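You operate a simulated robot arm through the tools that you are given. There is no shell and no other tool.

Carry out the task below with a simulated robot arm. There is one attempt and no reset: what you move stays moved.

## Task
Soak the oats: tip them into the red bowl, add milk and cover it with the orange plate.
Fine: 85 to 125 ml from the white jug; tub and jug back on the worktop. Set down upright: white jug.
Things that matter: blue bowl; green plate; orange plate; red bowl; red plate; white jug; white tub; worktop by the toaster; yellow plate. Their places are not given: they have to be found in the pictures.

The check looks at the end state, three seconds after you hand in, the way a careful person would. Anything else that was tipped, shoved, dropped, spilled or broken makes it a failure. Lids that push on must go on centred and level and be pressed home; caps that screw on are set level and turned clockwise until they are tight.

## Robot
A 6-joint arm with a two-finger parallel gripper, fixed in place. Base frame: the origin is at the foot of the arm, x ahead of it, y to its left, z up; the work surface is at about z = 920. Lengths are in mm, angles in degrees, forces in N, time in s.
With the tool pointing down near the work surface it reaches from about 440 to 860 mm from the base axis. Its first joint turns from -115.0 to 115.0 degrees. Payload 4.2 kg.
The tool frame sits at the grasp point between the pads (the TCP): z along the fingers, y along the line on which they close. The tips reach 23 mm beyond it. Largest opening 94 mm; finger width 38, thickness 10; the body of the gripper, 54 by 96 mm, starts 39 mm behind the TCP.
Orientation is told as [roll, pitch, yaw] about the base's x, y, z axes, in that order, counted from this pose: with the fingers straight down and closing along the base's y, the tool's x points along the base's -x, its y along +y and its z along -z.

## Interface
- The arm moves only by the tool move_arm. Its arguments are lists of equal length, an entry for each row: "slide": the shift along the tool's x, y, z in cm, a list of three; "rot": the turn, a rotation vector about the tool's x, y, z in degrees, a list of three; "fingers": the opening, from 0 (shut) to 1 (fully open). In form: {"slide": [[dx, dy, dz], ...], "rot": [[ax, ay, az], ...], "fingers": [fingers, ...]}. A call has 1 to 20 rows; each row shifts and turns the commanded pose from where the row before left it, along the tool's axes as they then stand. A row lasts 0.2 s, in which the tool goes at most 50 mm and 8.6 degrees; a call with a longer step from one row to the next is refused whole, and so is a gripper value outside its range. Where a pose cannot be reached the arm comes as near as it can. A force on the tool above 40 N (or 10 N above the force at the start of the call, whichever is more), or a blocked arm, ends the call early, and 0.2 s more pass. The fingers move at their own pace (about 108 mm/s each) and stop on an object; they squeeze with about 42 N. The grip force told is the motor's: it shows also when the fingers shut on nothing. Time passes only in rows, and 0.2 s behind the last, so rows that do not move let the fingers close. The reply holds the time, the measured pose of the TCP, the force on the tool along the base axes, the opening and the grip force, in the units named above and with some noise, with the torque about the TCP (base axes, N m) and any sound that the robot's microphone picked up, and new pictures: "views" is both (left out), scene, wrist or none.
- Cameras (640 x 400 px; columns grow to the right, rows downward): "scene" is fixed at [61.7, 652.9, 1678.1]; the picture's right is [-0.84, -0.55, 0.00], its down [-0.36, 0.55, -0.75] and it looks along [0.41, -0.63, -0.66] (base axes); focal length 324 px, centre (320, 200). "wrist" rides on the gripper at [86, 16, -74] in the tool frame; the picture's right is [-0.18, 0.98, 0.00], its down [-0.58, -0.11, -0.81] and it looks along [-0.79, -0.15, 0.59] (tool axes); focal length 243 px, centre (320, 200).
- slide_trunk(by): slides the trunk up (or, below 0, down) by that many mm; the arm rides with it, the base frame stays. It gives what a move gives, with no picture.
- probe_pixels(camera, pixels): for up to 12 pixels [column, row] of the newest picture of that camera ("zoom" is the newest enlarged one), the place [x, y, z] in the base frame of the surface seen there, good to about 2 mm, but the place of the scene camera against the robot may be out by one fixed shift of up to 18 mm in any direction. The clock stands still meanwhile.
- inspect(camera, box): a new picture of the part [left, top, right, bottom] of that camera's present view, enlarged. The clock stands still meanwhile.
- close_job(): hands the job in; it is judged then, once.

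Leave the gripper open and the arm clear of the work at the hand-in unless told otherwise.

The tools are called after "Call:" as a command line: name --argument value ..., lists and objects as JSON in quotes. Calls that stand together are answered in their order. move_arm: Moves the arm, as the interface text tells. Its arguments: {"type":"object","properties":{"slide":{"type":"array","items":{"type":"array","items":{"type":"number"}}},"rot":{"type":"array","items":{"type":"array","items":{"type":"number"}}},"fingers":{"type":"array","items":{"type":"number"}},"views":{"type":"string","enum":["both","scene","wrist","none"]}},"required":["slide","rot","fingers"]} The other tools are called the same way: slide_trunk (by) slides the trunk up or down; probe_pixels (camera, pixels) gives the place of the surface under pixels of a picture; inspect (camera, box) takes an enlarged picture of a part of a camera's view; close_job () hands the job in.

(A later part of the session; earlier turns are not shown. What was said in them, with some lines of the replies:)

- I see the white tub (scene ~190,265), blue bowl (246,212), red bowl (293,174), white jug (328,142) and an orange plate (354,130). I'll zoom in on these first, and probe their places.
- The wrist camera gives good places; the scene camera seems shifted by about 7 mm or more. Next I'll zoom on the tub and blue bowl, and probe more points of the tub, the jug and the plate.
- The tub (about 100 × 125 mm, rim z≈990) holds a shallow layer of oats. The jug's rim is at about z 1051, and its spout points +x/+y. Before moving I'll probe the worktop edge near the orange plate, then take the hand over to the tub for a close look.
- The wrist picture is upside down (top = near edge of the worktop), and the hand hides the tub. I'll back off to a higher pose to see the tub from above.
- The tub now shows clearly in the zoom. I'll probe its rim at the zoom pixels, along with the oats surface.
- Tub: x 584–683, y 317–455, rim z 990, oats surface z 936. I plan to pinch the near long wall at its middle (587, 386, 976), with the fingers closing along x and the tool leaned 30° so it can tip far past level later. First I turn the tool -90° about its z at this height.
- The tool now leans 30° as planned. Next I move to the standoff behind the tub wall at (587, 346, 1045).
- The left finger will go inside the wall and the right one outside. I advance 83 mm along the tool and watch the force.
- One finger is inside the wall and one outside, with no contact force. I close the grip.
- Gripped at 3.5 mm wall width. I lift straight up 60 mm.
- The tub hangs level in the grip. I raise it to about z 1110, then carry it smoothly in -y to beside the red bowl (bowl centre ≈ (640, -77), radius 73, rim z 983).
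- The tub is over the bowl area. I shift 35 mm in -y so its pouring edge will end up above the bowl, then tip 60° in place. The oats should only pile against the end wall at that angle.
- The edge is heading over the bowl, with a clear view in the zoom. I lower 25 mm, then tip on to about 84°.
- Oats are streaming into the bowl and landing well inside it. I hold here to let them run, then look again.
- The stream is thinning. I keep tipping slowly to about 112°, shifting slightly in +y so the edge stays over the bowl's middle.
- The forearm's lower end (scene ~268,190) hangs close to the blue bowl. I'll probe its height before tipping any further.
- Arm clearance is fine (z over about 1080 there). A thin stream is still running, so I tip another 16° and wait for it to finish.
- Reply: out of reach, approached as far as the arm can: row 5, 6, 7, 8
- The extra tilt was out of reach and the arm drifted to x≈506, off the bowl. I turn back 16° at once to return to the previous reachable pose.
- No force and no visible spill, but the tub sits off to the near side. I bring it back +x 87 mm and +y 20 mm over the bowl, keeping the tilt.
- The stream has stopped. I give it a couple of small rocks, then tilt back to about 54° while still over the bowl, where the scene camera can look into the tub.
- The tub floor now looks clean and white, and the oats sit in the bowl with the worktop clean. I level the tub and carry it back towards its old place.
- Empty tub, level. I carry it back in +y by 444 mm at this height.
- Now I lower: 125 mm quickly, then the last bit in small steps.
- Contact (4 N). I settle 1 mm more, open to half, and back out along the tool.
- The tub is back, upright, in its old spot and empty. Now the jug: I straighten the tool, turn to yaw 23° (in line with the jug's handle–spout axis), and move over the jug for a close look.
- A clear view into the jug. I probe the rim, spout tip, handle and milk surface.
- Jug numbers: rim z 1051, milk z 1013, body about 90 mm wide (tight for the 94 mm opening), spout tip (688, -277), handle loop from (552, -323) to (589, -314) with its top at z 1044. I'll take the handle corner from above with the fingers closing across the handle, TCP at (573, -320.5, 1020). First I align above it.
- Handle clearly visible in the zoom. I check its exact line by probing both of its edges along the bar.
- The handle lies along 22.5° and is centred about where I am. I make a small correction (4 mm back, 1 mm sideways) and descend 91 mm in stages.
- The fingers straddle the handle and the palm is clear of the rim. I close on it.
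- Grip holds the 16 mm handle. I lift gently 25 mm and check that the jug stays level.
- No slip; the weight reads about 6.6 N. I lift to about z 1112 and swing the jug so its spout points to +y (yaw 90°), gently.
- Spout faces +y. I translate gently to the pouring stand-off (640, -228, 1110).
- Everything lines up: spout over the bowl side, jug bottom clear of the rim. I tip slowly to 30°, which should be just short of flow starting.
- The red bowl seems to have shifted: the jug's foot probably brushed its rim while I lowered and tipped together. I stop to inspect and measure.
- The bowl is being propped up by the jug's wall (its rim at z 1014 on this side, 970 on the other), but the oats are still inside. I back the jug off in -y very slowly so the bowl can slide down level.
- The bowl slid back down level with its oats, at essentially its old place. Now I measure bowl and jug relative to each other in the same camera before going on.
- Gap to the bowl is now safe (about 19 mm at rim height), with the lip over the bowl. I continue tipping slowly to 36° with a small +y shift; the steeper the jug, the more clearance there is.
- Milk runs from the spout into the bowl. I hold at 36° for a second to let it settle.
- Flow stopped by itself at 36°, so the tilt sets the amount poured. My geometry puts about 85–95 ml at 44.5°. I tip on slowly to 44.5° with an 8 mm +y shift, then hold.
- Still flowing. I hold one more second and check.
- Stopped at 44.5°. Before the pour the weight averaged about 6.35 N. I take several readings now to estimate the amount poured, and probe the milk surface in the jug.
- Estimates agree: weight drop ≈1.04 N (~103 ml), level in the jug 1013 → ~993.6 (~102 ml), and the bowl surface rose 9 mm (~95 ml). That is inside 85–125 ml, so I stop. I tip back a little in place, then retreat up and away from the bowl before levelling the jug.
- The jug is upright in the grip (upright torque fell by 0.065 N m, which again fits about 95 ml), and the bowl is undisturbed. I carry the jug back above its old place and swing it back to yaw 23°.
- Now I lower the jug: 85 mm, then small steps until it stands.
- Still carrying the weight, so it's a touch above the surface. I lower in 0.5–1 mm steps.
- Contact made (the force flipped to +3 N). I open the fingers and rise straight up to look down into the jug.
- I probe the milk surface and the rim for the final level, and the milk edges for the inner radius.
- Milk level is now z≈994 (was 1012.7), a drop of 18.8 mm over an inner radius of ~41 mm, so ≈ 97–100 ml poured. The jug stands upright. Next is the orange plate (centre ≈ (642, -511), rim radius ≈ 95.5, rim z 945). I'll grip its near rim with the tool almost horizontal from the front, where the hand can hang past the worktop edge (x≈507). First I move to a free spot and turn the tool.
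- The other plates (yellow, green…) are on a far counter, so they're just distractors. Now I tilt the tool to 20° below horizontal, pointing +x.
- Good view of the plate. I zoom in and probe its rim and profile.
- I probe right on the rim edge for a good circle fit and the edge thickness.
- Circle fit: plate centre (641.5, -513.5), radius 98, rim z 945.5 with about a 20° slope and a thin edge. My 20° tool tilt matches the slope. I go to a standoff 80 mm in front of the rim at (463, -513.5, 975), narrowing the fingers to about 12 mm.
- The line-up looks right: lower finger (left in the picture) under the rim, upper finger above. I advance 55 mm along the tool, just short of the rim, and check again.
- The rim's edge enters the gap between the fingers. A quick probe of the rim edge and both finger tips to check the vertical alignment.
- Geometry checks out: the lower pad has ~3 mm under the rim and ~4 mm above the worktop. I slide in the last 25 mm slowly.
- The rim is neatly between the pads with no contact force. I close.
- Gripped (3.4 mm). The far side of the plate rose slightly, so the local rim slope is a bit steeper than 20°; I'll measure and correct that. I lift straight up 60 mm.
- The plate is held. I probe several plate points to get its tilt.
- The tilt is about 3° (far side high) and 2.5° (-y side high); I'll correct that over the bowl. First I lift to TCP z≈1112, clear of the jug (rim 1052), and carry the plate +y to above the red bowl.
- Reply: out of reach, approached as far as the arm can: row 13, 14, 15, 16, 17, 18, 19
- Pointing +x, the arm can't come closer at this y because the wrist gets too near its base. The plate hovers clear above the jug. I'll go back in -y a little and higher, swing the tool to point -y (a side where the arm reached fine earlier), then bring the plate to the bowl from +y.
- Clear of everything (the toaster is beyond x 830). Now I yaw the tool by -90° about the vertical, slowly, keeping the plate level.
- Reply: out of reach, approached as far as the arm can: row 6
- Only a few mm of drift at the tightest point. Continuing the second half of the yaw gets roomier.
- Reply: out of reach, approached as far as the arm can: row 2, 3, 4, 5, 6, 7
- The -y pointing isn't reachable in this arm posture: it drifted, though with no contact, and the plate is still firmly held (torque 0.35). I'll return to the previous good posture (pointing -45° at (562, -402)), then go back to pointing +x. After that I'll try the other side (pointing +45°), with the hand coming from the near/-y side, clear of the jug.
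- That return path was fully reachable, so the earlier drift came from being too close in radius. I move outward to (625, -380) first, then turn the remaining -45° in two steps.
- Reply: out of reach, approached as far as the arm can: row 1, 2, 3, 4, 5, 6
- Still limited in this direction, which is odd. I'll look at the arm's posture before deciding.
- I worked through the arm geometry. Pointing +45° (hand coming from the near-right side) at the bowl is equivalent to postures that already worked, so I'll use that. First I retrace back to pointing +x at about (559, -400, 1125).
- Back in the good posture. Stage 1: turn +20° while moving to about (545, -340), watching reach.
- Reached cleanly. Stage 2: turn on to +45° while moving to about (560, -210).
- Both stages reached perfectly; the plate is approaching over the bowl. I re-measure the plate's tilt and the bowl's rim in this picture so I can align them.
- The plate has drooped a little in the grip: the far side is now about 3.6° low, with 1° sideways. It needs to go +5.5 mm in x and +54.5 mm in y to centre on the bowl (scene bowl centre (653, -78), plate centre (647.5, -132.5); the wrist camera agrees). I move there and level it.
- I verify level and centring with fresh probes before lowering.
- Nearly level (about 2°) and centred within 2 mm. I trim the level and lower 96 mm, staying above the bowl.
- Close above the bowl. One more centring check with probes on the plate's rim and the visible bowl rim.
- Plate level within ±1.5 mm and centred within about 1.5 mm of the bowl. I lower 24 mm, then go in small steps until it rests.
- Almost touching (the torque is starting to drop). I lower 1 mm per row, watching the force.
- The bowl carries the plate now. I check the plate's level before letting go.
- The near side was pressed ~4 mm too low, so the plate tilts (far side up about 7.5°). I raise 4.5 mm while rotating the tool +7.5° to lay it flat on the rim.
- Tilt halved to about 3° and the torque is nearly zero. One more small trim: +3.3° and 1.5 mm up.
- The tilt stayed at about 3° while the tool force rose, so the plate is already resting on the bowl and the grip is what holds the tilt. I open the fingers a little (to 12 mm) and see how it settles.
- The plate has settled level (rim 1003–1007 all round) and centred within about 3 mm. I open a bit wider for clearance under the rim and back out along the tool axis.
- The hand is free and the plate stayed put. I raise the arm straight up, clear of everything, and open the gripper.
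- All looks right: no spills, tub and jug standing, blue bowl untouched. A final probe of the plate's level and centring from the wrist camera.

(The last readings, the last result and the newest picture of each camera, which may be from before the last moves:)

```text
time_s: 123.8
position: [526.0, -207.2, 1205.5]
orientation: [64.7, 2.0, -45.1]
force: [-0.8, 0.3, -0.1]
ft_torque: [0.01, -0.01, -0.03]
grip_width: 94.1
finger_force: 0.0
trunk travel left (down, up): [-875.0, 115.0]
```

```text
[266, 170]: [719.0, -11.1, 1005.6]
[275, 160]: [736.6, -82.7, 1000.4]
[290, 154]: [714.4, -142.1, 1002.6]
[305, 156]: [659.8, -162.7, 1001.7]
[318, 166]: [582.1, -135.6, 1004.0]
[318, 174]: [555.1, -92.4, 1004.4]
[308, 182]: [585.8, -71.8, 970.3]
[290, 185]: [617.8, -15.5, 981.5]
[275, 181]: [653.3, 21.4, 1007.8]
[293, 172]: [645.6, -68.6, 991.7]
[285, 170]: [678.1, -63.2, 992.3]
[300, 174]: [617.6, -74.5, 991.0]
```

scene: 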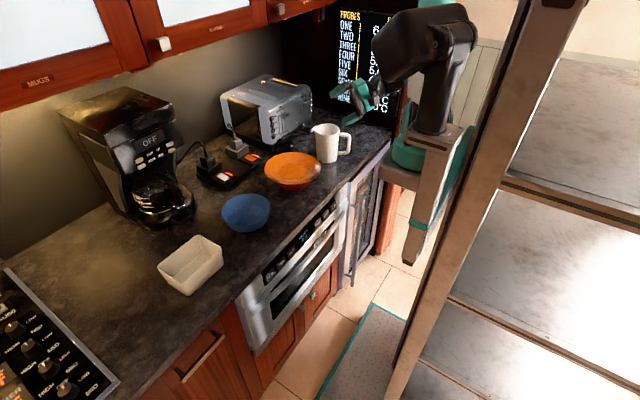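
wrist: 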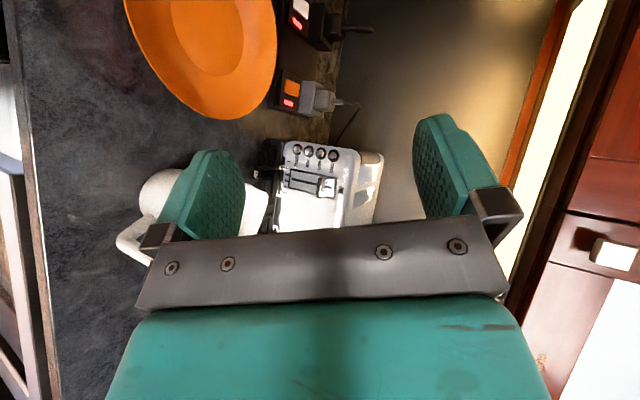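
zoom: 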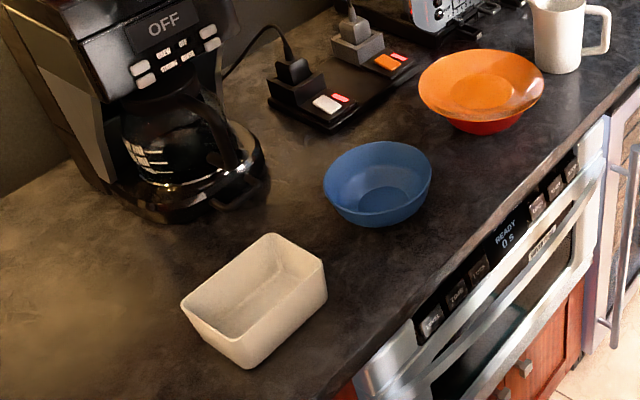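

The plate is level (rim 996–1001 all round) and its centre (641, -80) coincides with the bowl's (641.5, -81). The gripper is open and the arm is clear, so I hand the job in.

Call:
close_job

```text
The job is handed in.
```

The oats are in the red bowl with milk, and the bowl is covered by the orange plate. I've handed the job in, but the check gave no result back.

- **Milk:** I poured about 97–100 ml, worked out from the milk level in the jug before and after. The change in the jug's weight roughly agreed. That is inside your 85–125 ml.
- **Plate:** It rests on the bowl close to level, tilted by 1–2° at most. It is centred within about 1 mm.
- **Tub and jug:** The tub is back where it was and looks empty. The white jug stands upright where it was.
- **Worktop:** I saw no spills in the last pictures, and the blue bowl was not touched.

While I was lowering the jug to pour, it caught the red bowl's rim and tilted the bowl, with the oats already in it. I backed the jug off slowly and the bowl slid back down level, very close to where it had been, with the oats still inside. I saw nothing spill.

The plate also drooped a little in the gripper on the way over. I straightened it as I set it down, and it settled level when I let go.
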